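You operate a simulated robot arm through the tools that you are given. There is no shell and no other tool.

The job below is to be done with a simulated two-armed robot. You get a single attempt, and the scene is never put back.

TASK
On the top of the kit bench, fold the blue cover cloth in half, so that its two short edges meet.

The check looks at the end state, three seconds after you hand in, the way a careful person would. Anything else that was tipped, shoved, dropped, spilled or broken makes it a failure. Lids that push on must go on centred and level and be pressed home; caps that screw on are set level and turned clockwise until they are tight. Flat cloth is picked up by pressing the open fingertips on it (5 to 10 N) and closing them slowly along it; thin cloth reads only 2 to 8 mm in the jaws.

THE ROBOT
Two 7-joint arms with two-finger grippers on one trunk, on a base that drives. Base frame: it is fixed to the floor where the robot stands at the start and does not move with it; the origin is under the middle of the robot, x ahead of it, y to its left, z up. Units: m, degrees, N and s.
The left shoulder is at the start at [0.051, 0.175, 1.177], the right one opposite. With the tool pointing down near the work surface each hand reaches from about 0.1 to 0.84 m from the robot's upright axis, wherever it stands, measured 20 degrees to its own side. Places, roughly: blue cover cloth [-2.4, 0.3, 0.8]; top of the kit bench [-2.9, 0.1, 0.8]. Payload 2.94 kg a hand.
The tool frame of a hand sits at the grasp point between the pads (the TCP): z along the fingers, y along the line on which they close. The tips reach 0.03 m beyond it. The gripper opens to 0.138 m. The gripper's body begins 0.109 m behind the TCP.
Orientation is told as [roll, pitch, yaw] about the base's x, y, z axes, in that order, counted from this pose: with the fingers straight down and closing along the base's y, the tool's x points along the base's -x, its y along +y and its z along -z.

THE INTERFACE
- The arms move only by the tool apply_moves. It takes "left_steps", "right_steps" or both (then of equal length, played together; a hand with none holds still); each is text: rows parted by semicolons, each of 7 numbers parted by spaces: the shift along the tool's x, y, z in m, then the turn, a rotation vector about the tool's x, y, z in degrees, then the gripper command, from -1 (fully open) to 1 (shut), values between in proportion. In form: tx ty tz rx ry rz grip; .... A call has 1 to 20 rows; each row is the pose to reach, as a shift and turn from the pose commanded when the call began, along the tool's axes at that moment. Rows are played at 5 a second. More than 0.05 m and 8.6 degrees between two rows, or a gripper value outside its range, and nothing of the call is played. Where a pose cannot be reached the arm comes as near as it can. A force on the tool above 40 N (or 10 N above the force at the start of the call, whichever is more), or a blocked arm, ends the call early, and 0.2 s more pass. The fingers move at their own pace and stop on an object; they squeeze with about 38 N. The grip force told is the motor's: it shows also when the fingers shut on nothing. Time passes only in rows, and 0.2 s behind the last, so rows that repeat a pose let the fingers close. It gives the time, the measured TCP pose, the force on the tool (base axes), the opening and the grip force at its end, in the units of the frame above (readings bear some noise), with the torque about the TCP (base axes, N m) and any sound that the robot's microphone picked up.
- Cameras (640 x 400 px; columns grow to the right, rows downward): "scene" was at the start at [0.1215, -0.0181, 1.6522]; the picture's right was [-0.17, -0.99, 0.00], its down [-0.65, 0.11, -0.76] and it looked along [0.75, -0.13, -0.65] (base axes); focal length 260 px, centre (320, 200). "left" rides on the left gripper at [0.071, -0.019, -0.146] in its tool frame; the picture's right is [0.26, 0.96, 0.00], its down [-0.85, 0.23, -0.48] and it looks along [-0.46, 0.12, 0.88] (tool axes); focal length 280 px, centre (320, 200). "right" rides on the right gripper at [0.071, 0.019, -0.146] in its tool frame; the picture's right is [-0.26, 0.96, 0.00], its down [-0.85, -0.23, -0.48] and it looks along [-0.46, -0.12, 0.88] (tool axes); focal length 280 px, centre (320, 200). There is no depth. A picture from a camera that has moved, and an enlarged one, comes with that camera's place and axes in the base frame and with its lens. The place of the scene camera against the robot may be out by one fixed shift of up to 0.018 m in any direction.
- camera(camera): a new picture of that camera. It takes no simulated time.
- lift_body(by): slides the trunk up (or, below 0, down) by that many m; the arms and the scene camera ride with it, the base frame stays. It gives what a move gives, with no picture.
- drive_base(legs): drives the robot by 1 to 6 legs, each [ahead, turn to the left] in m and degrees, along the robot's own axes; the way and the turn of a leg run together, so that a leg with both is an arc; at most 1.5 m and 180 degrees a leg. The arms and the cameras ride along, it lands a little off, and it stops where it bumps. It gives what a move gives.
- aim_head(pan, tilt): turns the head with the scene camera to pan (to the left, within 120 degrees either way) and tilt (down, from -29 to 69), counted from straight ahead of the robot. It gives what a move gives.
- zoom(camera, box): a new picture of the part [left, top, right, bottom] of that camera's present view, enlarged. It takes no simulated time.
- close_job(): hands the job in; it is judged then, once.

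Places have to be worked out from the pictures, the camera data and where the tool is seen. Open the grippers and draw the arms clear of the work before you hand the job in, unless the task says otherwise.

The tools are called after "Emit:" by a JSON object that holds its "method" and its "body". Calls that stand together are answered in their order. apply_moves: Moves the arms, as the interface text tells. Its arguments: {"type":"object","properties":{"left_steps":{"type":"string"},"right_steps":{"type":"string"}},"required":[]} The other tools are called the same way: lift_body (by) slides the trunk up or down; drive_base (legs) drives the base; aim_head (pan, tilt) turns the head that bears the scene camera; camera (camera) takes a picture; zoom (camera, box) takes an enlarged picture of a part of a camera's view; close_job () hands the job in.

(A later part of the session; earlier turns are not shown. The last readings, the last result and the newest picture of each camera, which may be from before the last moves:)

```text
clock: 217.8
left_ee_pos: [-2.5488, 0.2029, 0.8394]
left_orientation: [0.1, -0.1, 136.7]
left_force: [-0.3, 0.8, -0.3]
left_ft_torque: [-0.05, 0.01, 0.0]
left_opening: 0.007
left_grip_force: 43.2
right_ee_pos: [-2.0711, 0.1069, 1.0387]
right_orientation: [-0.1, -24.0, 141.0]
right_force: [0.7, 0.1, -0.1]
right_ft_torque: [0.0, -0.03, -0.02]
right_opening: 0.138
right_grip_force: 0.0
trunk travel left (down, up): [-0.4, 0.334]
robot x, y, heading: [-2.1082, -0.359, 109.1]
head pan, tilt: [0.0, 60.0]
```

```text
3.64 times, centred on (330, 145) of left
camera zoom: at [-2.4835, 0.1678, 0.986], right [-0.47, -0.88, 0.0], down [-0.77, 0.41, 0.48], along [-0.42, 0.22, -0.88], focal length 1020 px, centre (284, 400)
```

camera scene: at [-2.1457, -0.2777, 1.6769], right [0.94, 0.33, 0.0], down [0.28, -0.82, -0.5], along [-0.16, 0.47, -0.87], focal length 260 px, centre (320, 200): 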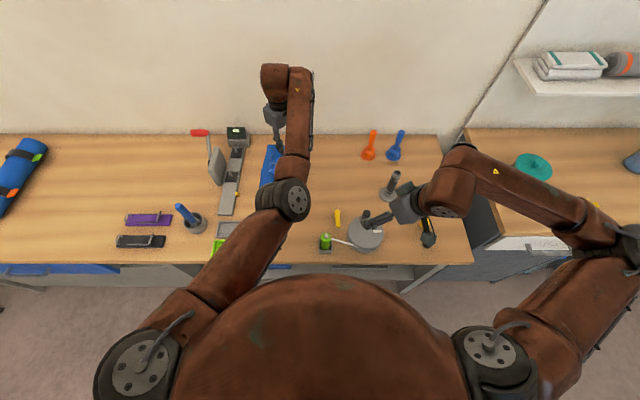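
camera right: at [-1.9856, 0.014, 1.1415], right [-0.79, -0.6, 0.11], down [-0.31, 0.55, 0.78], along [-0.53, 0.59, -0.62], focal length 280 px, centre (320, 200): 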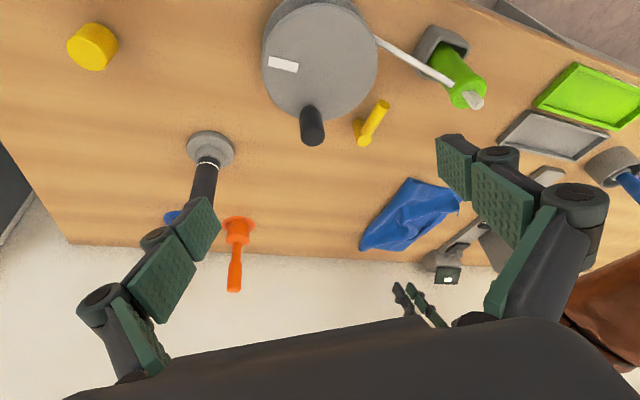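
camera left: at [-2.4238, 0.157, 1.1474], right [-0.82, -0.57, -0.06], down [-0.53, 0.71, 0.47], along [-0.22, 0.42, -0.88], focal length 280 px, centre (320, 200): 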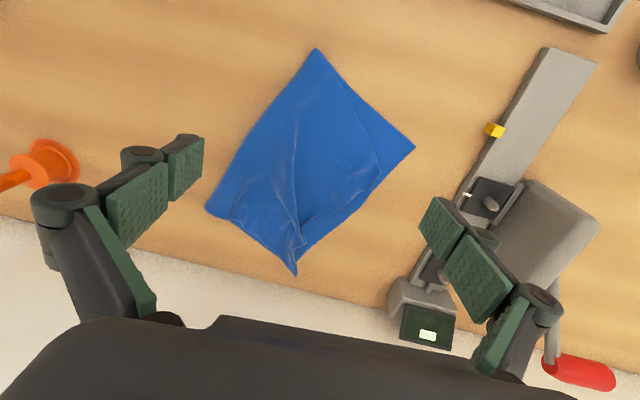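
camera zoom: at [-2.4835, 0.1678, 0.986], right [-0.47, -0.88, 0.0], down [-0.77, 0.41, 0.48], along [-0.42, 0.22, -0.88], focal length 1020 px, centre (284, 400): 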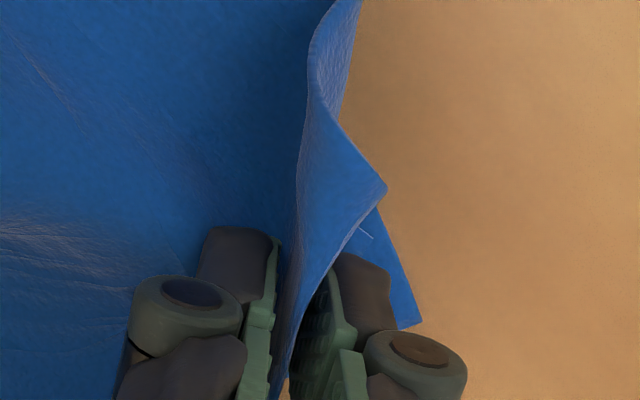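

Emit:
{"method": "apply_moves", "body": {"left_steps": "-0.004 -0.004 0.003 0 0 0 1; -0.006 -0.008 0.006 0 0 0 1; -0.006 -0.008 0.007 0 0 0 0.9; -0.006 -0.008 0.007 0 0 0 0.8; -0.006 -0.008 0.007 0 0 0 0.7; -0.006 -0.008 0.007 0 0 0 0.6; -0.006 -0.008 0.007 0 0 0 0.5; -0.006 -0.008 0.0 0 0 0 0.5; -0.006 -0.008 -0.04 0 0 0 0.4; -0.006 -0.008 -0.08 0 0 0 0.2; -0.006 -0.008 -0.12 0 0 0 0; -0.006 -0.008 -0.16 0 0 7 -0.5; -0.006 -0.02 -0.19 0 0 14 -1; -0.006 -0.03 -0.2 0 0 21 -1; -0.006 -0.03 -0.21 0 0 27 -1; -0.006 -0.03 -0.21 0 0 27 -1"}}

Emit:
{"method": "camera", "body": {"camera": "left"}}

Emit:
{"method": "zoom", "body": {"camera": "left", "box": [180, 25, 380, 250]}}

Emit:
{"method": "zoom", "body": {"camera": "right", "box": [340, 150, 460, 270]}}

```text
clock: 221.2
left_ee_pos: [-2.5309, 0.2301, 1.051]
left_orientation: [0.1, 0.0, 109.7]
left_force: [0.6, 0.3, -0.4]
left_ft_torque: [0.02, -0.02, 0.02]
left_opening: 0.1382
left_grip_force: 0.1
right_ee_pos: [-2.0715, 0.1063, 1.0393]
right_orientation: [0.0, -23.9, 141.0]
right_force: [-0.2, 0.0, 0.7]
right_ft_torque: [-0.03, 0.01, 0.03]
right_opening: 0.1381
right_grip_force: 0.0
trunk travel left (down, up): [-0.4, 0.334]
robot x, y, heading: [-2.1061, -0.3587, 109.1]
head pan, tilt: [0.0, 60.0]
```

```text
taken
camera left: at [-2.4902, 0.1697, 1.1967], right [-0.82, -0.57, 0.0], down [-0.5, 0.72, 0.48], along [-0.27, 0.39, -0.88], focal length 280 px, centre (320, 200)
```

left: 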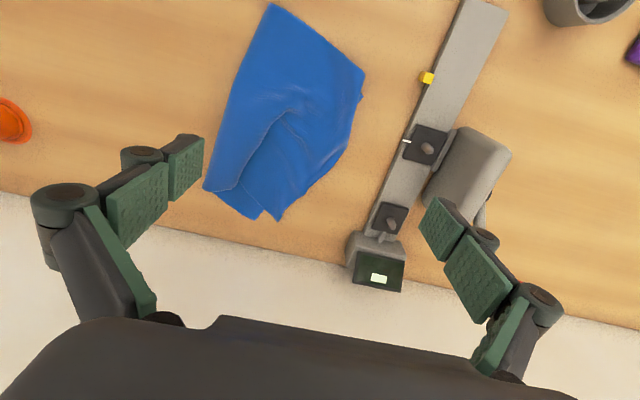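

```text
1.78 times, centred on (280, 138) of left
camera zoom: at [-2.4902, 0.1697, 1.1967], right [-0.82, -0.57, 0.0], down [-0.5, 0.72, 0.48], along [-0.27, 0.39, -0.88], focal length 498 px, centre (391, 311)
```

zoom: 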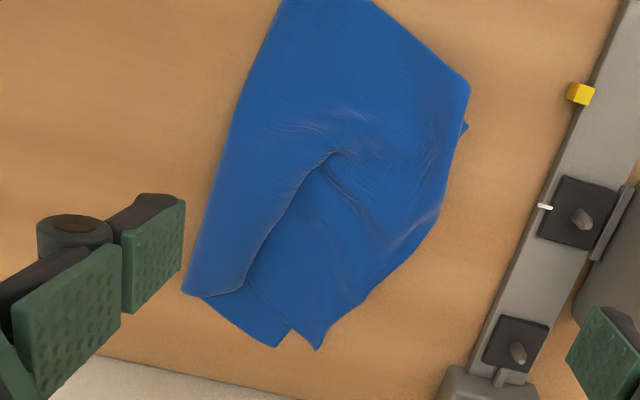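

```text
3.33 times, centred on (400, 210) of right
camera zoom: at [-1.9861, 0.0144, 1.1413], right [-0.79, -0.6, 0.11], down [-0.31, 0.55, 0.78], along [-0.53, 0.58, -0.62], focal length 935 px, centre (53, 167)
```

zoom: 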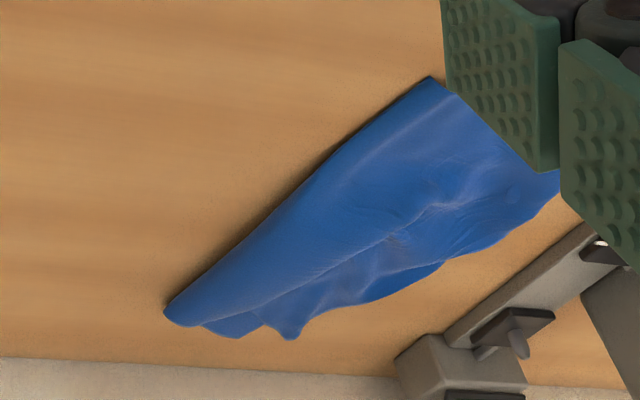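

Emit:
{"method": "zoom", "body": {"camera": "left", "box": [290, 30, 390, 120]}}

Emit:
{"method": "zoom", "body": {"camera": "left", "box": [195, 120, 345, 230]}}

```text
4.44 times, centred on (340, 75) of left
camera zoom: at [-2.4902, 0.1697, 1.1967], right [-0.82, -0.57, 0.0], down [-0.5, 0.72, 0.48], along [-0.27, 0.39, -0.88], focal length 1246 px, centre (231, 756)
```

zoom: 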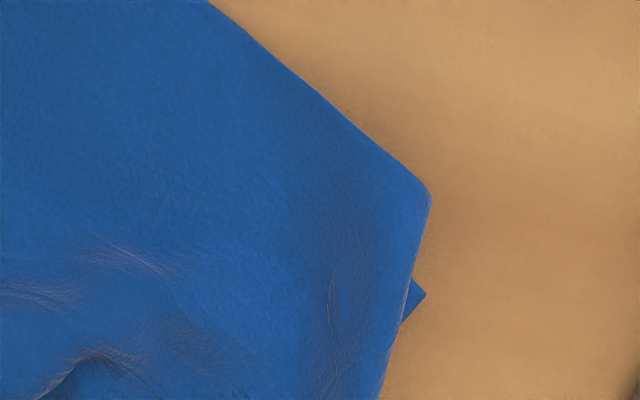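

```text
3.64 times, centred on (270, 175) of left
camera zoom: at [-2.4902, 0.1697, 1.1967], right [-0.82, -0.57, 0.0], down [-0.5, 0.72, 0.48], along [-0.27, 0.39, -0.88], focal length 1020 px, centre (502, 291)
```

zoom: 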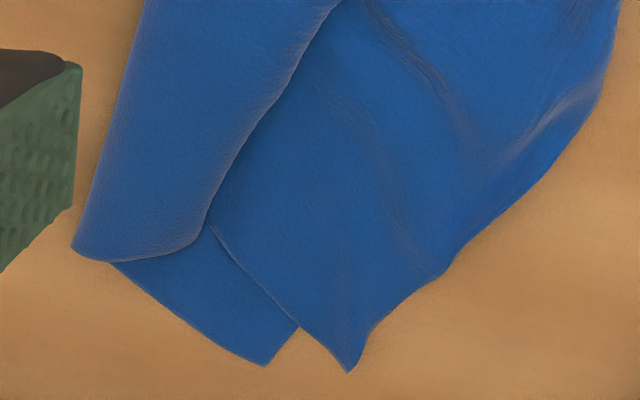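

The remaining errors are consistent: the flap sits ~2 cm too near and is rotated ~11° (C ≈3.7 cm left of B). A gentler flip of the tuck P to the right (~4.5 cm) should correct both. I hover over P again (yaw -17°, tilt 16°).

Emit:
{"method": "apply_moves", "body": {"left_steps": "-0.0142 -0.0133 0 0.3 -2.3 2.4 -0.3; -0.0285 -0.0266 0 0.7 -4.6 4.9 0.2; -0.0427 -0.0399 0 1 -6.9 7.3 0.5; -0.057 -0.0532 0 1.4 -9.1 9.7 0.5; -0.0712 -0.0665 0 1.7 -11.4 12.1 0.5; -0.0855 -0.0798 0 2.1 -13.7 14.6 0.5; -0.0997 -0.0931 0 2.4 -16 17 0.5; -0.0997 -0.0931 0.05 2.4 -16 17 0.5; -0.0997 -0.0931 0.1 2.4 -16 17 0.5; -0.0997 -0.0931 0.15 2.4 -16 17 0.5; -0.0997 -0.0931 0.19 2.4 -16 17 0.5; -0.0997 -0.0931 0.19 2.4 -16 17 0.5"}}

Emit:
{"method": "zoom", "body": {"camera": "left", "box": [160, 0, 480, 200]}}

```text
clock: 223.8
left_ee_pos: [-2.4756, 0.3556, 0.8601]
left_orientation: [0.2, -16.2, 92.4]
left_force: [0.0, -0.5, -0.3]
left_ft_torque: [0.0, 0.0, -0.03]
left_opening: 0.0344
left_grip_force: 0.1
right_ee_pos: [-2.0712, 0.1061, 1.0396]
right_orientation: [0.0, -24.0, 141.0]
right_force: [0.8, -0.2, 0.7]
right_ft_torque: [0.01, 0.0, 0.01]
right_opening: 0.1382
right_grip_force: 0.0
trunk travel left (down, up): [-0.4, 0.334]
robot x, y, heading: [-2.1067, -0.3631, 109.1]
head pan, tilt: [0.0, 60.0]
```

```text
2.00 times, centred on (320, 100) of left
camera zoom: at [-2.4529, 0.2467, 0.9796], right [-0.95, -0.29, -0.07], down [-0.26, 0.67, 0.69], along [-0.16, 0.68, -0.72], focal length 561 px, centre (320, 400)
```

zoom: 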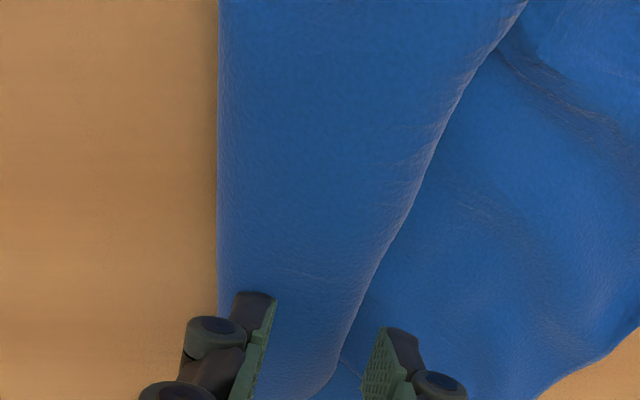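

Alignment is as intended (left pad just outside P). I lower to light contact.

Emit:
{"method": "apply_moves", "body": {"left_steps": "0.0033 0 0.0115 0 0 0 0.5; 0.0061 0 0.0211 0 0 0 0.5; 0.007 0 0.024 0 0 0 0.5; 0.0073 0 0.025 0 0 0 0.5; 0.0073 0 0.025 0 0 0 0.5"}}

Emit:
{"method": "zoom", "body": {"camera": "left", "box": [200, 50, 440, 200]}}

```text
clock: 225.0
left_ee_pos: [-2.4759, 0.3558, 0.8339]
left_orientation: [0.2, -16.2, 92.6]
left_force: [-0.3, 0.2, 0.8]
left_ft_torque: [0.0, -0.01, 0.02]
left_opening: 0.0344
left_grip_force: 0.0
right_ee_pos: [-2.0705, 0.1062, 1.0385]
right_orientation: [-0.1, -24.0, 140.9]
right_force: [0.4, 1.1, 0.1]
right_ft_torque: [0.02, 0.01, -0.02]
right_opening: 0.1379
right_grip_force: 0.0
trunk travel left (down, up): [-0.4, 0.334]
robot x, y, heading: [-2.1056, -0.3636, 109.2]
head pan, tilt: [0.0, 60.0]
```

```text
2.67 times, centred on (320, 125) of left
camera zoom: at [-2.4537, 0.2473, 0.9547], right [-0.95, -0.29, -0.07], down [-0.26, 0.67, 0.69], along [-0.16, 0.68, -0.72], focal length 748 px, centre (320, 400)
```

zoom: 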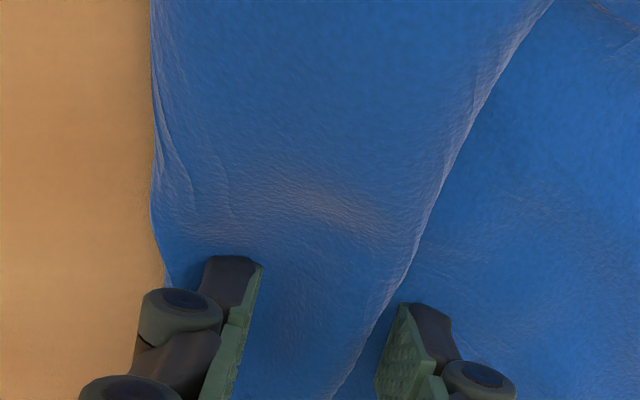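

Emit:
{"method": "apply_moves", "body": {"left_steps": "0.0001 0 0.0005 0 0 0 0.54; 0.0001 0 0.0005 0 0 0 0.58; 0.0001 0 0.0005 0 0 0 0.62; 0.0001 0 0.0005 0 0 0 0.66; 0.0001 0 0.0005 0 0 0 0.7; 0.0001 0 0.0005 0 0 0 0.74; 0.0001 0 0.0005 0 0 0 0.78; 0.0001 0 0.0005 0 0 0 0.82; 0.0001 0 0.0005 0 0 0 0.86; 0.0001 0 0.0005 0 0 0 0.9; 0.0001 0 0.0005 0 0 0 0.94; 0.0001 0 0.0005 0 0 0 0.98; 0.0001 0 0.0005 0 0 0 1; 0.0001 0 0.0005 0 0 0 1; -0.0028 0 -0.0096 0 0 0 1; -0.0056 0 -0.0192 0 0 0 1; -0.0056 0 -0.0192 0 0 0 1"}}

Emit:
{"method": "zoom", "body": {"camera": "left", "box": [200, 50, 440, 200]}}

Emit:
{"method": "zoom", "body": {"camera": "right", "box": [340, 150, 460, 270]}}

```text
clock: 228.6
left_ee_pos: [-2.4777, 0.3559, 0.8548]
left_orientation: [0.1, -16.1, 92.6]
left_force: [1.3, 0.4, -1.1]
left_ft_torque: [-0.1, 0.08, -0.01]
left_opening: 0.006
left_grip_force: 45.1
right_ee_pos: [-2.0716, 0.1057, 1.0388]
right_orientation: [0.0, -24.0, 140.9]
right_force: [0.1, 0.1, -0.9]
right_ft_torque: [0.0, 0.02, -0.01]
right_opening: 0.138
right_grip_force: 0.0
trunk travel left (down, up): [-0.4, 0.334]
robot x, y, heading: [-2.1039, -0.3622, 109.0]
head pan, tilt: [0.0, 60.0]
```

```text
2.67 times, centred on (320, 125) of left
camera zoom: at [-2.454, 0.2477, 0.9747], right [-0.95, -0.29, -0.07], down [-0.26, 0.67, 0.69], along [-0.16, 0.68, -0.72], focal length 748 px, centre (320, 400)
```

zoom: 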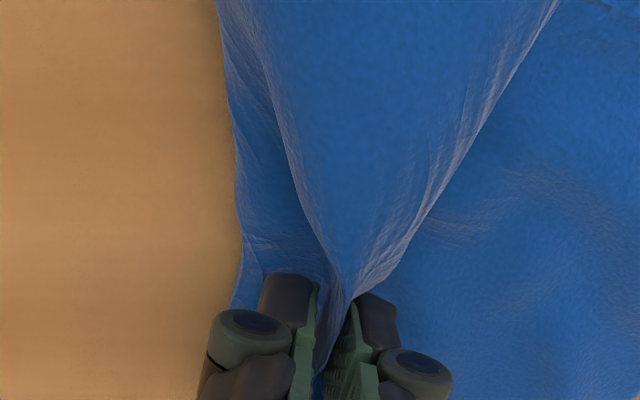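

```text
3.33 times, centred on (400, 210) of right
camera zoom: at [-1.9859, 0.0139, 1.1415], right [-0.79, -0.6, 0.11], down [-0.31, 0.55, 0.78], along [-0.53, 0.59, -0.62], focal length 935 px, centre (53, 167)
```

zoom: 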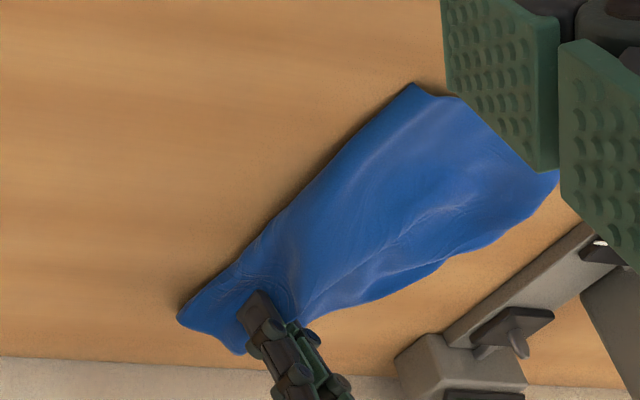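

P alone is held. I swing it right in increments, 4 cm first, watching C and D.

Emit:
{"method": "apply_moves", "body": {"left_steps": "-0.0028 -0.01 -0.0096 0 0 0 1; -0.0042 -0.02 -0.0144 0 0 0 1; -0.0042 -0.03 -0.0144 0 0 0 1; -0.0028 -0.04 -0.0096 0 0 0 1; -0.0028 -0.04 -0.0096 0 0 0 1"}}

Emit:
{"method": "zoom", "body": {"camera": "scene", "box": [240, 130, 340, 205]}}

Emit:
{"method": "zoom", "body": {"camera": "right", "box": [340, 150, 460, 270]}}

Emit:
{"method": "zoom", "body": {"camera": "left", "box": [160, 0, 480, 200]}}

```text
clock: 229.8
left_ee_pos: [-2.4373, 0.356, 0.8655]
left_orientation: [0.2, -16.2, 92.5]
left_force: [-1.0, -0.7, 0.6]
left_ft_torque: [0.03, 0.0, 0.02]
left_opening: 0.007
left_grip_force: 30.2
right_ee_pos: [-2.0721, 0.1055, 1.0391]
right_orientation: [0.0, -24.0, 141.1]
right_force: [-0.3, 0.0, -0.3]
right_ft_torque: [0.0, -0.04, 0.02]
right_opening: 0.1379
right_grip_force: 0.0
trunk travel left (down, up): [-0.4, 0.334]
robot x, y, heading: [-2.1072, -0.3612, 109.2]
head pan, tilt: [0.0, 60.0]
```

```text
5.33 times, centred on (290, 168) of scene
camera zoom: at [-2.1451, -0.2793, 1.6771], right [0.94, 0.33, 0.0], down [0.28, -0.82, -0.5], along [-0.16, 0.47, -0.87], focal length 1386 px, centre (480, 373)
```

zoom: 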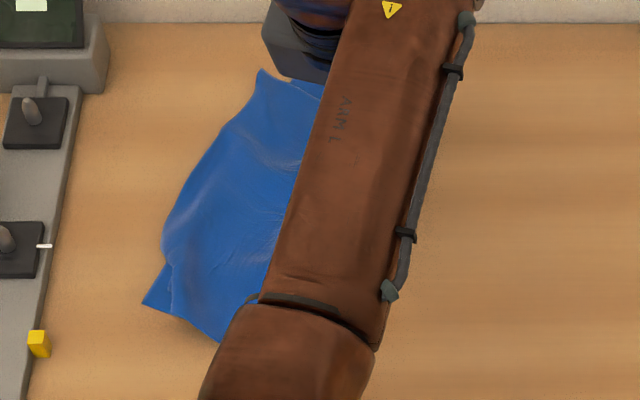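

```text
3.33 times, centred on (400, 210) of right
camera zoom: at [-1.986, 0.0137, 1.1416], right [-0.79, -0.6, 0.11], down [-0.31, 0.55, 0.78], along [-0.53, 0.59, -0.62], focal length 935 px, centre (53, 167)
```

zoom: 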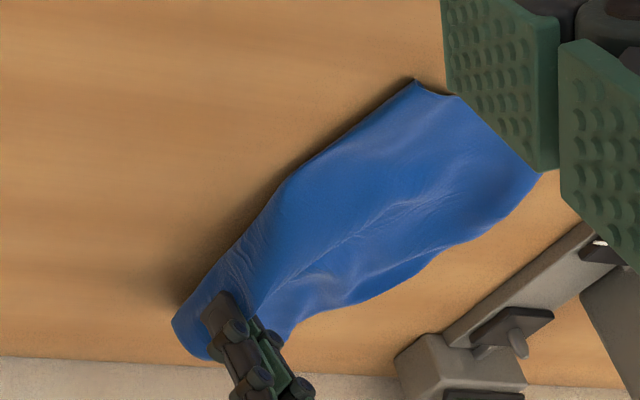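

```text
2.00 times, centred on (320, 100) of left
camera zoom: at [-2.4138, 0.248, 0.9856], right [-0.95, -0.29, -0.07], down [-0.26, 0.67, 0.69], along [-0.16, 0.68, -0.72], focal length 561 px, centre (320, 400)
```

zoom: 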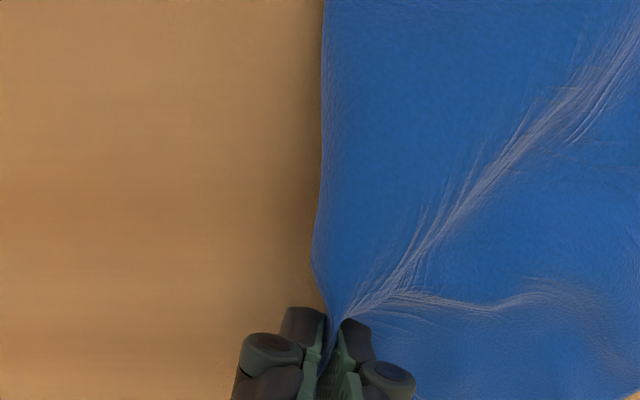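

Emit:
{"method": "apply_moves", "body": {"left_steps": "0.0014 -0.008 0.0048 0 0 0 1; 0.0028 -0.015 0.0096 0 0 0 1; 0.0028 -0.02 0.0096 0 0 0 1; 0.0028 -0.02 0.0096 0 0 0 1"}}

Emit:
{"method": "zoom", "body": {"camera": "scene", "box": [240, 130, 340, 205]}}

Emit:
{"method": "zoom", "body": {"camera": "left", "box": [160, 0, 640, 240]}}

```text
clock: 230.8
left_ee_pos: [-2.4175, 0.359, 0.8541]
left_orientation: [0.1, -16.2, 92.5]
left_force: [-1.8, 0.5, -1.1]
left_ft_torque: [-0.06, 0.0, 0.0]
left_opening: 0.0082
left_grip_force: 33.6
right_ee_pos: [-2.0723, 0.1059, 1.0387]
right_orientation: [0.0, -24.0, 141.0]
right_force: [-0.6, 0.2, -0.4]
right_ft_torque: [0.01, 0.03, 0.0]
right_opening: 0.1382
right_grip_force: 0.1
trunk travel left (down, up): [-0.4, 0.334]
robot x, y, heading: [-2.1069, -0.3599, 109.2]
head pan, tilt: [0.0, 60.0]
```

```text
5.33 times, centred on (290, 168) of scene
camera zoom: at [-2.1449, -0.2791, 1.677], right [0.94, 0.33, 0.0], down [0.28, -0.82, -0.5], along [-0.16, 0.47, -0.87], focal length 1386 px, centre (480, 373)
```

zoom: 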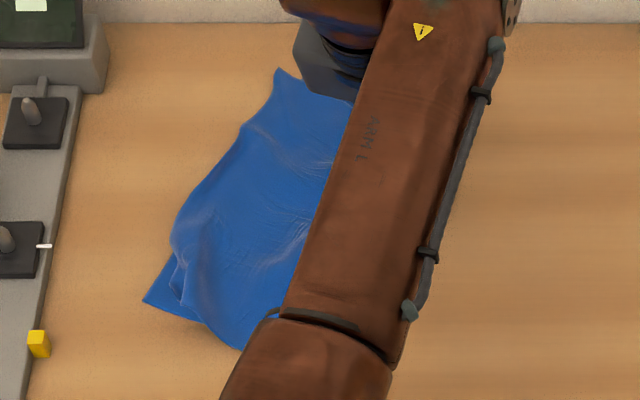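

```text
1.33 times, centred on (400, 120) of left
camera zoom: at [-2.3937, 0.2495, 0.9745], right [-0.95, -0.29, -0.07], down [-0.26, 0.67, 0.69], along [-0.16, 0.68, -0.72], focal length 374 px, centre (213, 307)
```

zoom: 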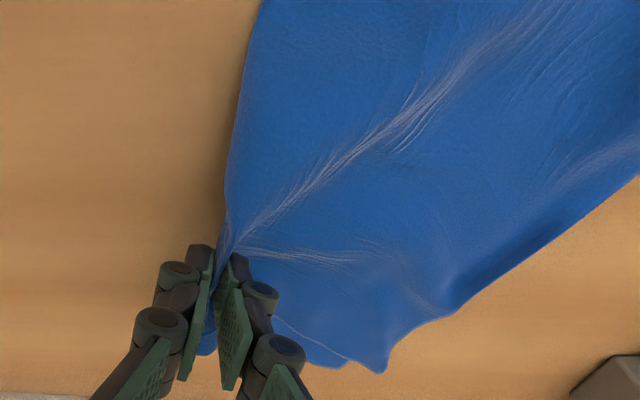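

Emit:
{"method": "apply_moves", "body": {"left_steps": "0.0028 0 0.0096 0 0 0 1; 0.0056 0 0.0192 0 0 0 1; 0.0056 0 0.0192 0 0 0 0.9; 0.0056 0 0.0192 0 0 0 0.8; 0.0056 0 0.0192 0 0 0 0.7; 0.0056 0 0.0192 0 0 0 0.6; 0.0056 0 0.0192 0 0 0 0.5; 0 0 0 0 0 0 0.5; -0.0112 0 -0.0384 0 0 0 0.4; -0.0251 0 -0.0864 0 0 0 0.2; -0.0391 0 -0.1344 0 0 0 0; -0.0502 0 -0.1728 0 0 0 -0.5"}}

Emit:
{"method": "apply_moves", "body": {"left_steps": "0.015 0.02 0 -0.6 4 -4.2 -1; 0.03 0.04 0 -1.2 8 -8.5 -1; 0.045 0.06 0 -1.8 12 -12.7 -1; 0.06 0.08 0 -2.4 16 -17 -1; 0.075 0.1 0 -2.4 16 -17 -1; 0.075 0.12 0 -2.4 16 -17 -1; 0.075 0.13 0 -2.4 16 -17 -1"}}

Emit:
{"method": "camera", "body": {"camera": "left"}}

Emit:
{"method": "zoom", "body": {"camera": "left", "box": [180, 25, 380, 250]}}

Emit:
{"method": "zoom", "body": {"camera": "right", "box": [340, 150, 460, 270]}}

```text
clock: 233.4
left_ee_pos: [-2.4132, 0.3597, 1.0327]
left_orientation: [0.1, -16.0, 92.5]
left_force: [0.1, 0.4, -0.7]
left_ft_torque: [0.01, 0.01, -0.01]
left_opening: 0.1028
left_grip_force: 0.1
right_ee_pos: [-2.0703, 0.1055, 1.0391]
right_orientation: [0.0, -24.0, 140.9]
right_force: [0.5, -0.7, 1.4]
right_ft_torque: [0.01, 0.02, -0.04]
right_opening: 0.138
right_grip_force: 0.1
trunk travel left (down, up): [-0.4, 0.334]
robot x, y, heading: [-2.1059, -0.3595, 109.2]
head pan, tilt: [0.0, 60.0]
```

```text
clock: 235.0
left_ee_pos: [-2.5447, 0.2815, 1.0124]
left_orientation: [0.0, -0.1, 109.6]
left_force: [-0.1, 0.8, 0.3]
left_ft_torque: [0.0, 0.01, 0.02]
left_opening: 0.1381
left_grip_force: 0.1
right_ee_pos: [-2.0702, 0.1057, 1.0375]
right_orientation: [0.1, -24.0, 141.0]
right_force: [0.1, 1.2, -1.0]
right_ft_torque: [0.0, 0.02, 0.02]
right_opening: 0.138
right_grip_force: 0.0
trunk travel left (down, up): [-0.4, 0.334]
robot x, y, heading: [-2.1064, -0.3595, 109.0]
head pan, tilt: [0.0, 60.0]
```

```text
taken
camera left: at [-2.5029, 0.2198, 1.1581], right [-0.82, -0.57, 0.0], down [-0.5, 0.72, 0.48], along [-0.27, 0.39, -0.88], focal length 280 px, centre (320, 200)
```

left: 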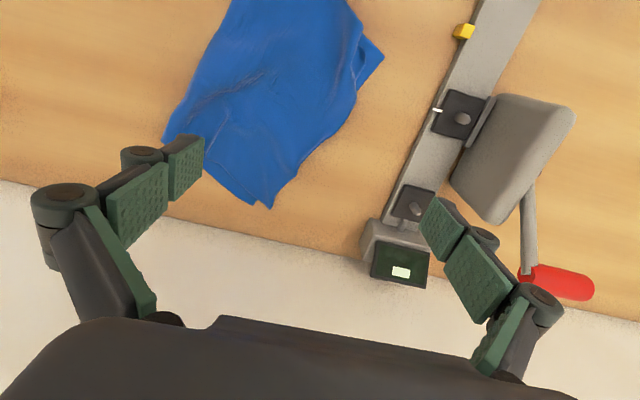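

```text
1.78 times, centred on (280, 138) of left
camera zoom: at [-2.5029, 0.2198, 1.1581], right [-0.82, -0.57, 0.0], down [-0.5, 0.72, 0.48], along [-0.27, 0.39, -0.88], focal length 498 px, centre (391, 311)
```

zoom: 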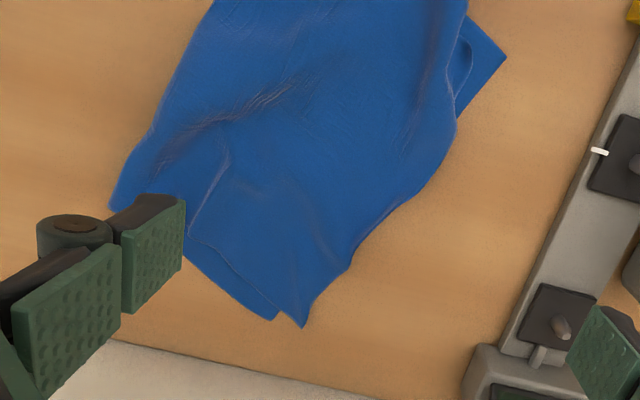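

```text
3.33 times, centred on (400, 210) of right
camera zoom: at [-1.9857, 0.0142, 1.1414], right [-0.79, -0.6, 0.11], down [-0.31, 0.55, 0.78], along [-0.53, 0.58, -0.62], focal length 935 px, centre (53, 167)
```

zoom: 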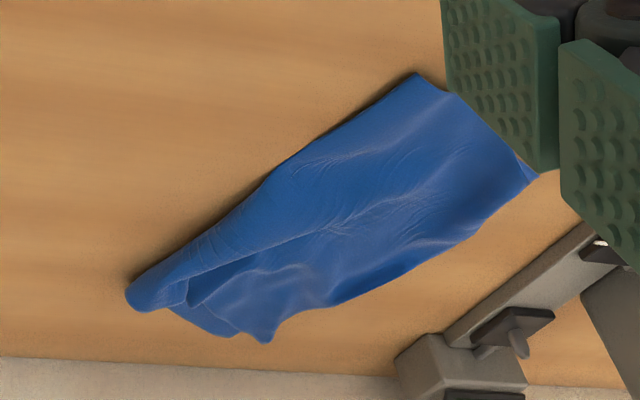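

Emit:
{"method": "apply_moves", "body": {"left_steps": "0.025 -0.005 -0.02 0 0 0 -1; 0.05 -0.01 -0.04 0 0 0 -1; 0.07 -0.01 -0.05 0 0 0 -1; 0.07 -0.01 -0.05 0 0 0 -1"}}

Emit:
{"method": "camera", "body": {"camera": "left"}}

Emit:
{"method": "zoom", "body": {"camera": "left", "box": [180, 35, 380, 260]}}

Emit:
{"method": "zoom", "body": {"camera": "left", "box": [290, 40, 410, 140]}}

Emit:
{"method": "zoom", "body": {"camera": "left", "box": [180, 120, 320, 230]}}

```text
clock: 236.0
left_ee_pos: [-2.5117, 0.2173, 1.0628]
left_orientation: [0.1, 0.0, 109.6]
left_force: [-0.5, 0.5, -0.8]
left_ft_torque: [-0.04, -0.04, -0.02]
left_opening: 0.1381
left_grip_force: 0.0
right_ee_pos: [-2.0709, 0.1061, 1.039]
right_orientation: [-0.1, -24.0, 141.0]
right_force: [-0.6, 0.1, -0.3]
right_ft_torque: [0.01, -0.03, 0.01]
right_opening: 0.1381
right_grip_force: 0.0
trunk travel left (down, up): [-0.4, 0.334]
robot x, y, heading: [-2.1082, -0.3604, 109.2]
head pan, tilt: [0.0, 60.0]
```

```text
taken
camera left: at [-2.4701, 0.1557, 1.2085], right [-0.82, -0.57, 0.0], down [-0.5, 0.72, 0.48], along [-0.27, 0.39, -0.88], focal length 280 px, centre (320, 200)
```

left: 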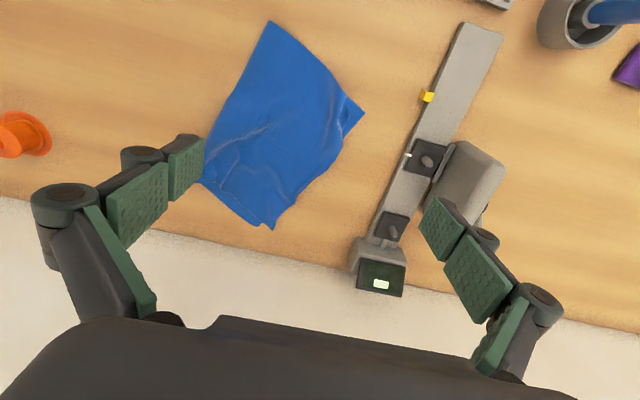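

```text
1.78 times, centred on (280, 148) of left
camera zoom: at [-2.4701, 0.1557, 1.2085], right [-0.82, -0.57, 0.0], down [-0.5, 0.72, 0.48], along [-0.27, 0.39, -0.88], focal length 498 px, centre (391, 293)
```

zoom: 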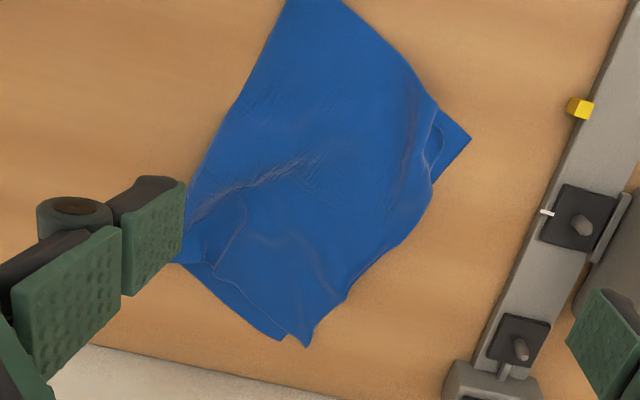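

```text
4.00 times, centred on (350, 90) of left
camera zoom: at [-2.4701, 0.1557, 1.2085], right [-0.82, -0.57, 0.0], down [-0.5, 0.72, 0.48], along [-0.27, 0.39, -0.88], focal length 1122 px, centre (200, 640)
```

zoom: 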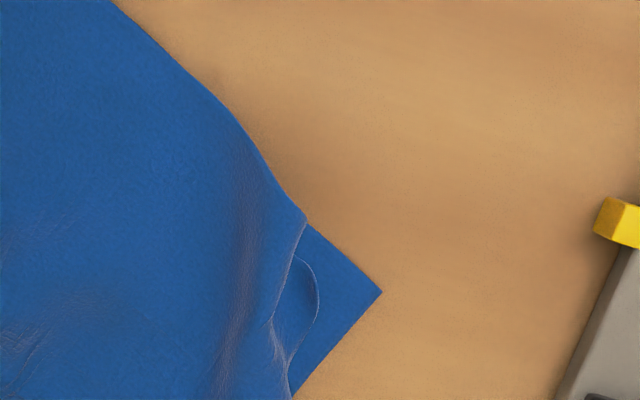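

```text
3.64 times, centred on (250, 175) of left
camera zoom: at [-2.4701, 0.1557, 1.2085], right [-0.82, -0.57, 0.0], down [-0.5, 0.72, 0.48], along [-0.27, 0.39, -0.88], focal length 1020 px, centre (574, 291)
```

zoom: 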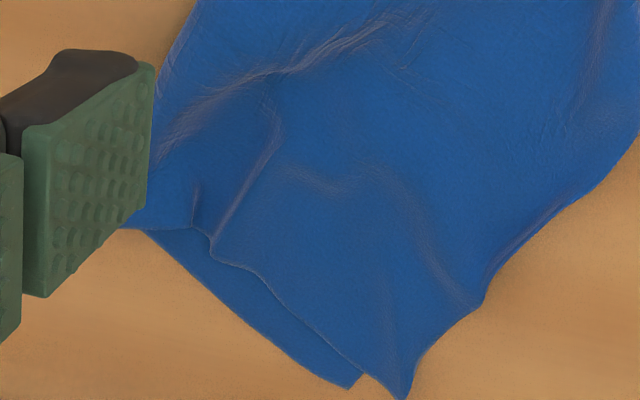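

Offsets are now ~2.5 cm at both corners, but the lower layer is still too short on the far side (crease's far end ≈5 cm too far left, tuck remaining). Best sequence: flip the tuck fully right again, then bring C to B, then D to A without over-pulling. I hover over the tuck edge P.

Emit:
{"method": "apply_moves", "body": {"left_steps": "-0.0146 -0.0153 0 0.4 -2.5 2.1 -0.3; -0.0291 -0.0306 0 0.7 -5 4.3 0.2; -0.0437 -0.0459 0 1.1 -7.5 6.4 0.5; -0.0583 -0.0611 0 1.5 -10 8.5 0.5; -0.0728 -0.0764 0 1.8 -12.5 10.6 0.5; -0.0874 -0.0917 0 2.2 -15 12.8 0.5; -0.1019 -0.107 0 2.6 -17.5 14.9 0.5; -0.1165 -0.1223 0 2.9 -20 17 0.5; -0.1165 -0.1223 0.05 2.9 -20 17 0.5; -0.1165 -0.1223 0.1 2.9 -20 17 0.5; -0.1165 -0.1223 0.15 2.9 -20 17 0.5; -0.1165 -0.1223 0.195 2.9 -20 17 0.5; -0.1165 -0.1223 0.195 2.9 -20 17 0.5"}}

Emit:
{"method": "zoom", "body": {"camera": "left", "box": [160, 0, 480, 200]}}

```text
clock: 238.8
left_ee_pos: [-2.4346, 0.3677, 0.8693]
left_orientation: [0.2, -20.1, 92.5]
left_force: [-0.6, 0.2, 0.0]
left_ft_torque: [-0.05, -0.03, 0.01]
left_opening: 0.0345
left_grip_force: 0.1
right_ee_pos: [-2.0712, 0.1069, 1.0396]
right_orientation: [-0.1, -24.0, 141.0]
right_force: [0.0, -0.4, 0.5]
right_ft_torque: [0.0, -0.02, -0.01]
right_opening: 0.1381
right_grip_force: 0.0
trunk travel left (down, up): [-0.4, 0.334]
robot x, y, heading: [-2.1065, -0.363, 109.1]
head pan, tilt: [0.0, 60.0]
```

```text
2.00 times, centred on (320, 100) of left
camera zoom: at [-2.4114, 0.2524, 0.9803], right [-0.95, -0.29, -0.09], down [-0.25, 0.62, 0.74], along [-0.16, 0.73, -0.67], focal length 561 px, centre (320, 400)
```

zoom: 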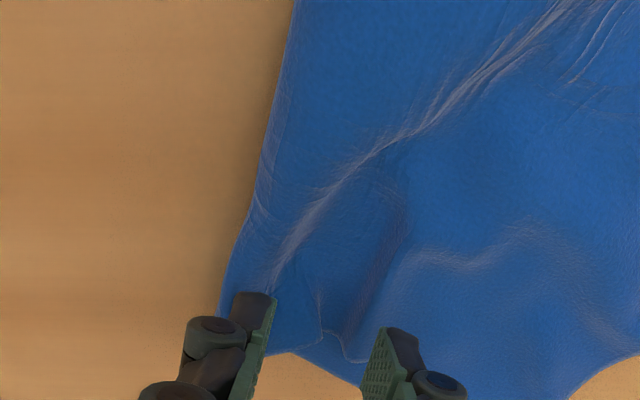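

Emit:
{"method": "apply_moves", "body": {"left_steps": "0.004 0.003 0.011 0 0 0 0.5; 0.0083 0.005 0.0225 0 0 0 0.5; 0.0107 0.005 0.0291 0 0 0 0.5; 0.0117 0.005 0.0319 0 0 0 0.5; 0.0117 0.005 0.0319 0 0 0 0.5"}}

Emit:
{"method": "zoom", "body": {"camera": "left", "box": [200, 50, 440, 200]}}

```text
clock: 240.0
left_ee_pos: [-2.439, 0.3693, 0.8341]
left_orientation: [0.3, -20.2, 92.5]
left_force: [0.5, 0.4, 1.1]
left_ft_torque: [-0.02, 0.02, 0.01]
left_opening: 0.0345
left_grip_force: 0.5
right_ee_pos: [-2.0713, 0.1052, 1.0394]
right_orientation: [0.0, -24.0, 141.0]
right_force: [0.4, 0.2, -0.1]
right_ft_torque: [0.01, 0.01, -0.01]
right_opening: 0.1382
right_grip_force: 0.0
trunk travel left (down, up): [-0.4, 0.334]
robot x, y, heading: [-2.1045, -0.3574, 109.1]
head pan, tilt: [0.0, 60.0]
```

```text
2.67 times, centred on (320, 125) of left
camera zoom: at [-2.4159, 0.252, 0.9465], right [-0.95, -0.29, -0.09], down [-0.25, 0.62, 0.74], along [-0.16, 0.73, -0.67], focal length 748 px, centre (320, 400)
```

zoom: 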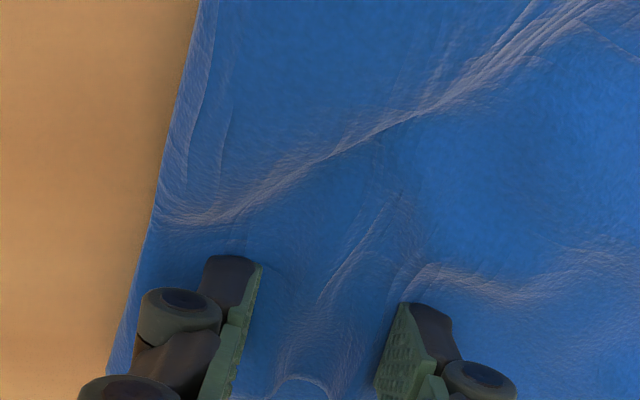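

The hump lies between the fingers. I close slowly and lift 2 cm.

Emit:
{"method": "apply_moves", "body": {"left_steps": "0.0001 0 0.0005 0 0 0 0.55; 0.0001 0 0.0005 0 0 0 0.6; 0.0001 0 0.0005 0 0 0 0.65; 0.0001 0 0.0005 0 0 0 0.7; 0.0001 0 0.0005 0 0 0 0.75; 0.0001 0 0.0005 0 0 0 0.8; 0.0001 0 0.0005 0 0 0 0.85; 0.0001 0 0.0005 0 0 0 0.9; 0.0001 0 0.0005 0 0 0 0.95; 0.0001 0 0.0005 0 0 0 1; 0.0001 0 0.0005 0 0 0 1; 0.0001 0 0.0005 0 0 0 1; -0.0034 0 -0.0094 0 0 0 1; -0.0069 0 -0.0188 0 0 0 1; -0.0069 0 -0.0188 0 0 0 1"}}

Emit:
{"method": "zoom", "body": {"camera": "left", "box": [200, 50, 440, 200]}}

Emit:
{"method": "zoom", "body": {"camera": "right", "box": [340, 150, 460, 270]}}

```text
clock: 243.2
left_ee_pos: [-2.4394, 0.3684, 0.8537]
left_orientation: [0.1, -20.1, 92.3]
left_force: [0.1, 0.5, -1.8]
left_ft_torque: [0.03, 0.0, -0.01]
left_opening: 0.0042
left_grip_force: 30.9
right_ee_pos: [-2.0706, 0.1055, 1.0384]
right_orientation: [0.1, -23.9, 141.0]
right_force: [1.0, -0.4, -0.4]
right_ft_torque: [0.01, 0.01, -0.03]
right_opening: 0.138
right_grip_force: 0.0
trunk travel left (down, up): [-0.4, 0.334]
robot x, y, heading: [-2.1049, -0.3571, 109.3]
head pan, tilt: [0.0, 60.0]
```

```text
2.67 times, centred on (320, 125) of left
camera zoom: at [-2.4161, 0.2521, 0.9661], right [-0.95, -0.29, -0.09], down [-0.26, 0.62, 0.74], along [-0.16, 0.73, -0.67], focal length 748 px, centre (320, 400)
```

zoom: 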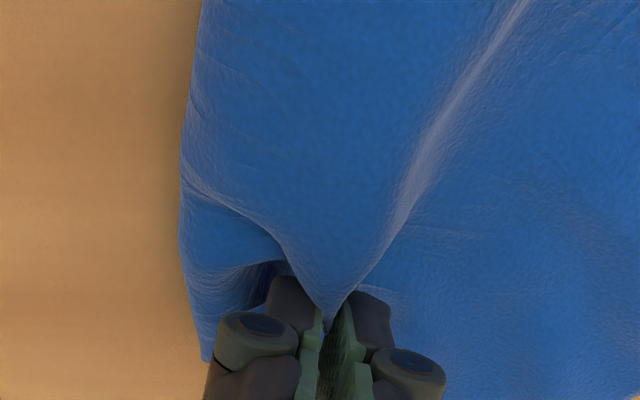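

```text
3.33 times, centred on (400, 210) of right
camera zoom: at [-1.9859, 0.0142, 1.1414], right [-0.79, -0.6, 0.11], down [-0.31, 0.55, 0.78], along [-0.53, 0.58, -0.62], focal length 935 px, centre (53, 167)
```

zoom: 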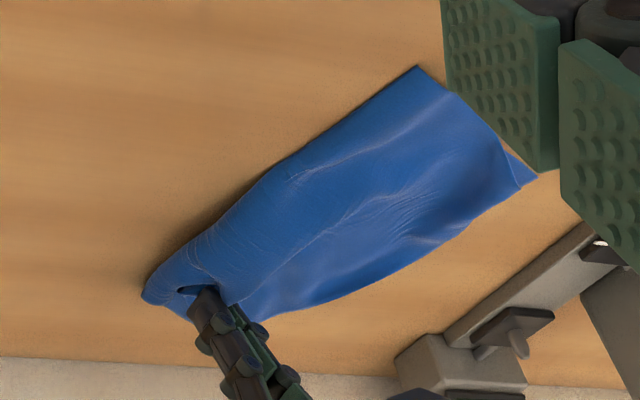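

Held. I swing it right by 7 cm in a low arc.

Emit:
{"method": "apply_moves", "body": {"left_steps": "-0.0034 -0.01 -0.0094 0 0 0 1; -0.0052 -0.02 -0.0141 0 0 0 1; -0.0052 -0.03 -0.0141 0 0 0 1; -0.0052 -0.04 -0.0141 0 0 0 1; -0.0034 -0.05 -0.0094 0 0 0 1; 0 -0.06 0 0 0 0 1; 0.0034 -0.07 0.0094 0 0 0 1; 0.0034 -0.07 0.0094 0 0 0 1"}}

Emit:
{"method": "zoom", "body": {"camera": "scene", "box": [240, 130, 340, 205]}}

Emit:
{"method": "zoom", "body": {"camera": "right", "box": [330, 150, 450, 270]}}

Emit:
{"method": "zoom", "body": {"camera": "left", "box": [160, 0, 640, 240]}}

```text
clock: 245.0
left_ee_pos: [-2.3693, 0.3709, 0.8433]
left_orientation: [0.3, -20.1, 92.3]
left_force: [1.2, -2.6, 5.0]
left_ft_torque: [0.05, 0.24, 0.06]
left_opening: 0.0008
left_grip_force: 29.7
right_ee_pos: [-2.0708, 0.1061, 1.0392]
right_orientation: [0.1, -24.0, 141.0]
right_force: [-0.7, 1.1, -0.3]
right_ft_torque: [-0.04, 0.0, 0.01]
right_opening: 0.1378
right_grip_force: 0.0
trunk travel left (down, up): [-0.4, 0.334]
robot x, y, heading: [-2.1038, -0.3615, 108.9]
head pan, tilt: [0.0, 60.0]
```

```text
5.33 times, centred on (290, 168) of scene
camera zoom: at [-2.1452, -0.2789, 1.677], right [0.94, 0.33, 0.0], down [0.28, -0.82, -0.5], along [-0.16, 0.47, -0.87], focal length 1386 px, centre (480, 373)
```

zoom: 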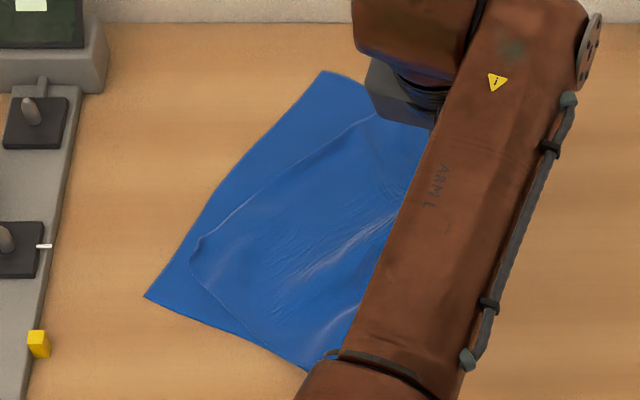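

```text
3.33 times, centred on (390, 210) of right
camera zoom: at [-1.986, 0.014, 1.1415], right [-0.79, -0.6, 0.11], down [-0.31, 0.55, 0.78], along [-0.53, 0.59, -0.62], focal length 935 px, centre (87, 167)
```

zoom: 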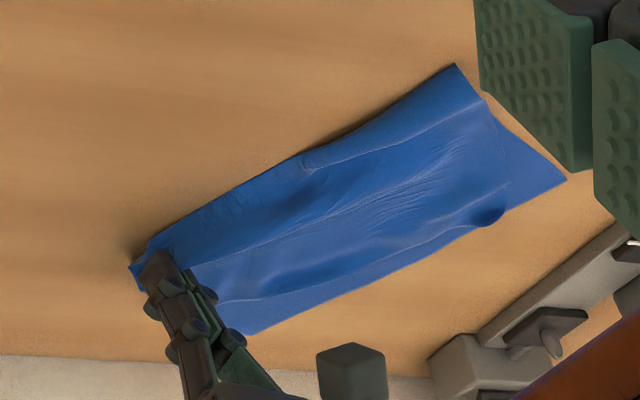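

```text
1.33 times, centred on (400, 120) of left
camera zoom: at [-2.3455, 0.2546, 0.9559], right [-0.95, -0.29, -0.09], down [-0.25, 0.62, 0.74], along [-0.16, 0.73, -0.67], focal length 374 px, centre (213, 307)
```

zoom: 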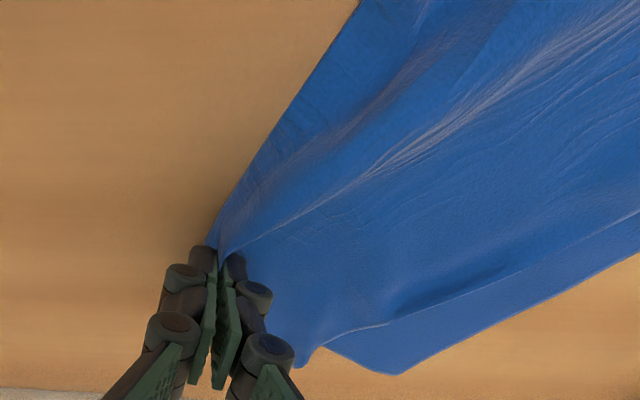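

The crease is back at the right and the flap's edge is now roughly parallel to the base edge, just inside it. I release here and rise to plan the two corner pulls.

Emit:
{"method": "apply_moves", "body": {"left_steps": "0.0017 0 0.0047 0 0 0 1; 0.0034 0 0.0094 0 0 0 0.9; 0.0034 0 0.0094 0 0 0 0.8; 0.0034 0 0.0094 0 0 0 0.7; 0.0034 0 0.0094 0 0 0 0.6; 0.0034 0 0.0094 0 0 0 0.5; -0.0034 0 -0.0094 0 0 0 0.5; -0.0172 0 -0.047 0 0 0 0.4; -0.0344 0 -0.0939 0 0 0 0.2; -0.0516 0 -0.1409 0 0 0 0; -0.0654 0 -0.1784 0 0 0 -0.5"}}

Emit:
{"method": "apply_moves", "body": {"left_steps": "0.02 0.018 0 -0.6 4 -3.4 -1; 0.04 0.036 0 -1.2 8 -6.8 -1; 0.06 0.054 0 -1.7 12 -10.2 -1; 0.08 0.072 0 -2.3 16 -13.6 -1; 0.1 0.09 0 -2.9 20 -17 -1; 0.11 0.11 0 -2.9 20 -17 -1; 0.11 0.12 0 -2.9 20 -17 -1"}}

Emit:
{"method": "camera", "body": {"camera": "left"}}

Emit:
{"method": "zoom", "body": {"camera": "left", "box": [180, 25, 400, 260]}}

Emit:
{"method": "zoom", "body": {"camera": "right", "box": [330, 150, 450, 270]}}

```text
clock: 247.4
left_ee_pos: [-2.3697, 0.3717, 1.0325]
left_orientation: [0.3, -20.2, 92.4]
left_force: [0.2, -0.3, -0.3]
left_ft_torque: [0.04, -0.01, -0.01]
left_opening: 0.1027
left_grip_force: 0.0
right_ee_pos: [-2.0713, 0.1057, 1.0383]
right_orientation: [0.0, -23.9, 141.0]
right_force: [-0.1, 0.5, 0.1]
right_ft_torque: [0.03, 0.05, 0.01]
right_opening: 0.1378
right_grip_force: 0.1
trunk travel left (down, up): [-0.4, 0.334]
robot x, y, heading: [-2.1107, -0.3604, 109.2]
head pan, tilt: [0.0, 60.0]
```

```text
clock: 249.0
left_ee_pos: [-2.4843, 0.2624, 0.9968]
left_orientation: [0.0, 0.0, 109.7]
left_force: [-0.2, 0.7, -0.6]
left_ft_torque: [0.03, 0.01, -0.02]
left_opening: 0.1379
left_grip_force: 0.0
right_ee_pos: [-2.0718, 0.1073, 1.0379]
right_orientation: [0.0, -23.9, 141.0]
right_force: [0.1, 0.7, 0.2]
right_ft_torque: [-0.02, -0.02, -0.01]
right_opening: 0.138
right_grip_force: 0.1
trunk travel left (down, up): [-0.4, 0.334]
robot x, y, heading: [-2.1075, -0.3618, 109.3]
head pan, tilt: [0.0, 60.0]
```

```text
taken
camera left: at [-2.4433, 0.2007, 1.1426], right [-0.82, -0.57, 0.0], down [-0.5, 0.72, 0.48], along [-0.27, 0.39, -0.88], focal length 280 px, centre (320, 200)
```

left: 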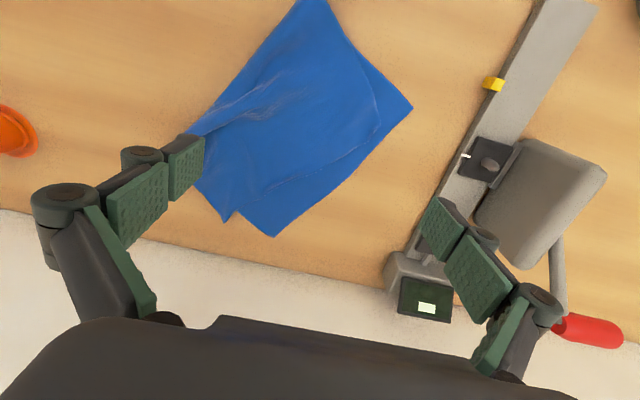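

```text
1.70 times, centred on (290, 142) of left
camera zoom: at [-2.4433, 0.2007, 1.1426], right [-0.82, -0.57, 0.0], down [-0.5, 0.72, 0.48], along [-0.27, 0.39, -0.88], focal length 477 px, centre (371, 298)
```

zoom: 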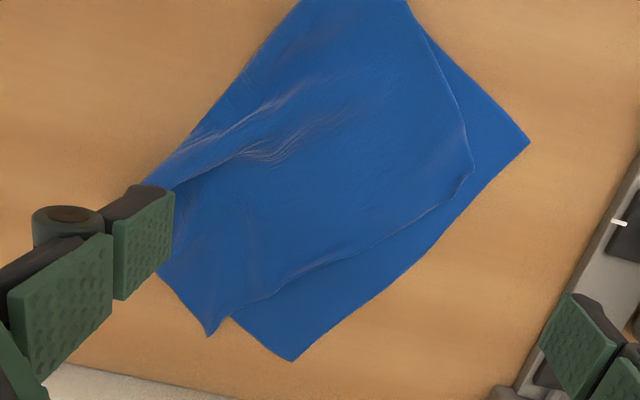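

```text
3.33 times, centred on (390, 210) of right
camera zoom: at [-1.986, 0.0145, 1.1413], right [-0.79, -0.6, 0.11], down [-0.31, 0.55, 0.78], along [-0.53, 0.58, -0.62], focal length 935 px, centre (87, 167)
```

zoom: 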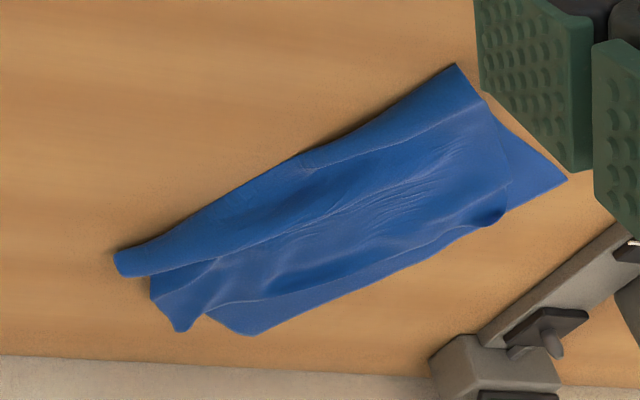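

The lower layer is now right (≈0.17 m both sides). C must go ≈6.4 cm left to B and D ≈4.5 cm to A. First C: hover 3.5 cm inside it (tilt 36°, gap 2.4 cm).

Emit:
{"method": "apply_moves", "body": {"left_steps": "-0.0148 -0.0104 0 0 -4 0 -0.5; -0.0296 -0.0207 0 0 -8 0 0; -0.0444 -0.0311 0 0 -12 0 0.4; -0.0592 -0.0415 0 0 -16 0 0.652; -0.0739 -0.0518 0 0 -20 0 0.652; -0.0887 -0.0622 0 0 -24 0 0.652; -0.1035 -0.0726 0 0 -28 0 0.652; -0.1183 -0.0829 0 0 -32 0 0.652; -0.1331 -0.0933 0 0 -36 0 0.652; -0.1331 -0.0933 0.04 0 -36 0 0.652; -0.1331 -0.0933 0.08 0 -36 0 0.652; -0.1331 -0.0933 0.12 0 -36 0 0.652; -0.1331 -0.0933 0.145 0 -36 0 0.652; -0.1331 -0.0933 0.145 0 -36 0 0.652"}}

Emit:
{"method": "zoom", "body": {"camera": "left", "box": [160, 0, 480, 200]}}

```text
clock: 252.0
left_ee_pos: [-2.4415, 0.4201, 0.851]
left_orientation: [0.1, -36.1, 109.7]
left_force: [0.6, -0.1, 0.0]
left_ft_torque: [0.01, -0.04, -0.01]
left_opening: 0.024
left_grip_force: 0.1
right_ee_pos: [-2.0714, 0.108, 1.0391]
right_orientation: [0.0, -24.0, 141.1]
right_force: [-0.7, 0.8, 0.0]
right_ft_torque: [-0.01, 0.01, 0.0]
right_opening: 0.1379
right_grip_force: 0.0
trunk travel left (down, up): [-0.4, 0.334]
robot x, y, heading: [-2.1066, -0.3624, 109.1]
head pan, tilt: [0.0, 60.0]
```

```text
2.00 times, centred on (320, 100) of left
camera zoom: at [-2.3763, 0.2912, 0.927], right [-0.84, -0.52, -0.15], down [-0.35, 0.31, 0.88], along [-0.42, 0.8, -0.44], focal length 561 px, centre (320, 400)
```

zoom: 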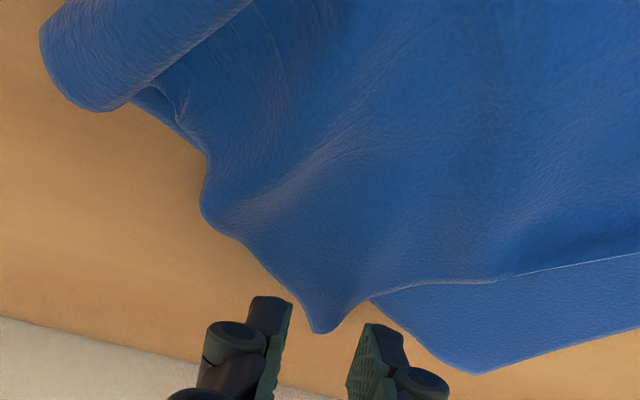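

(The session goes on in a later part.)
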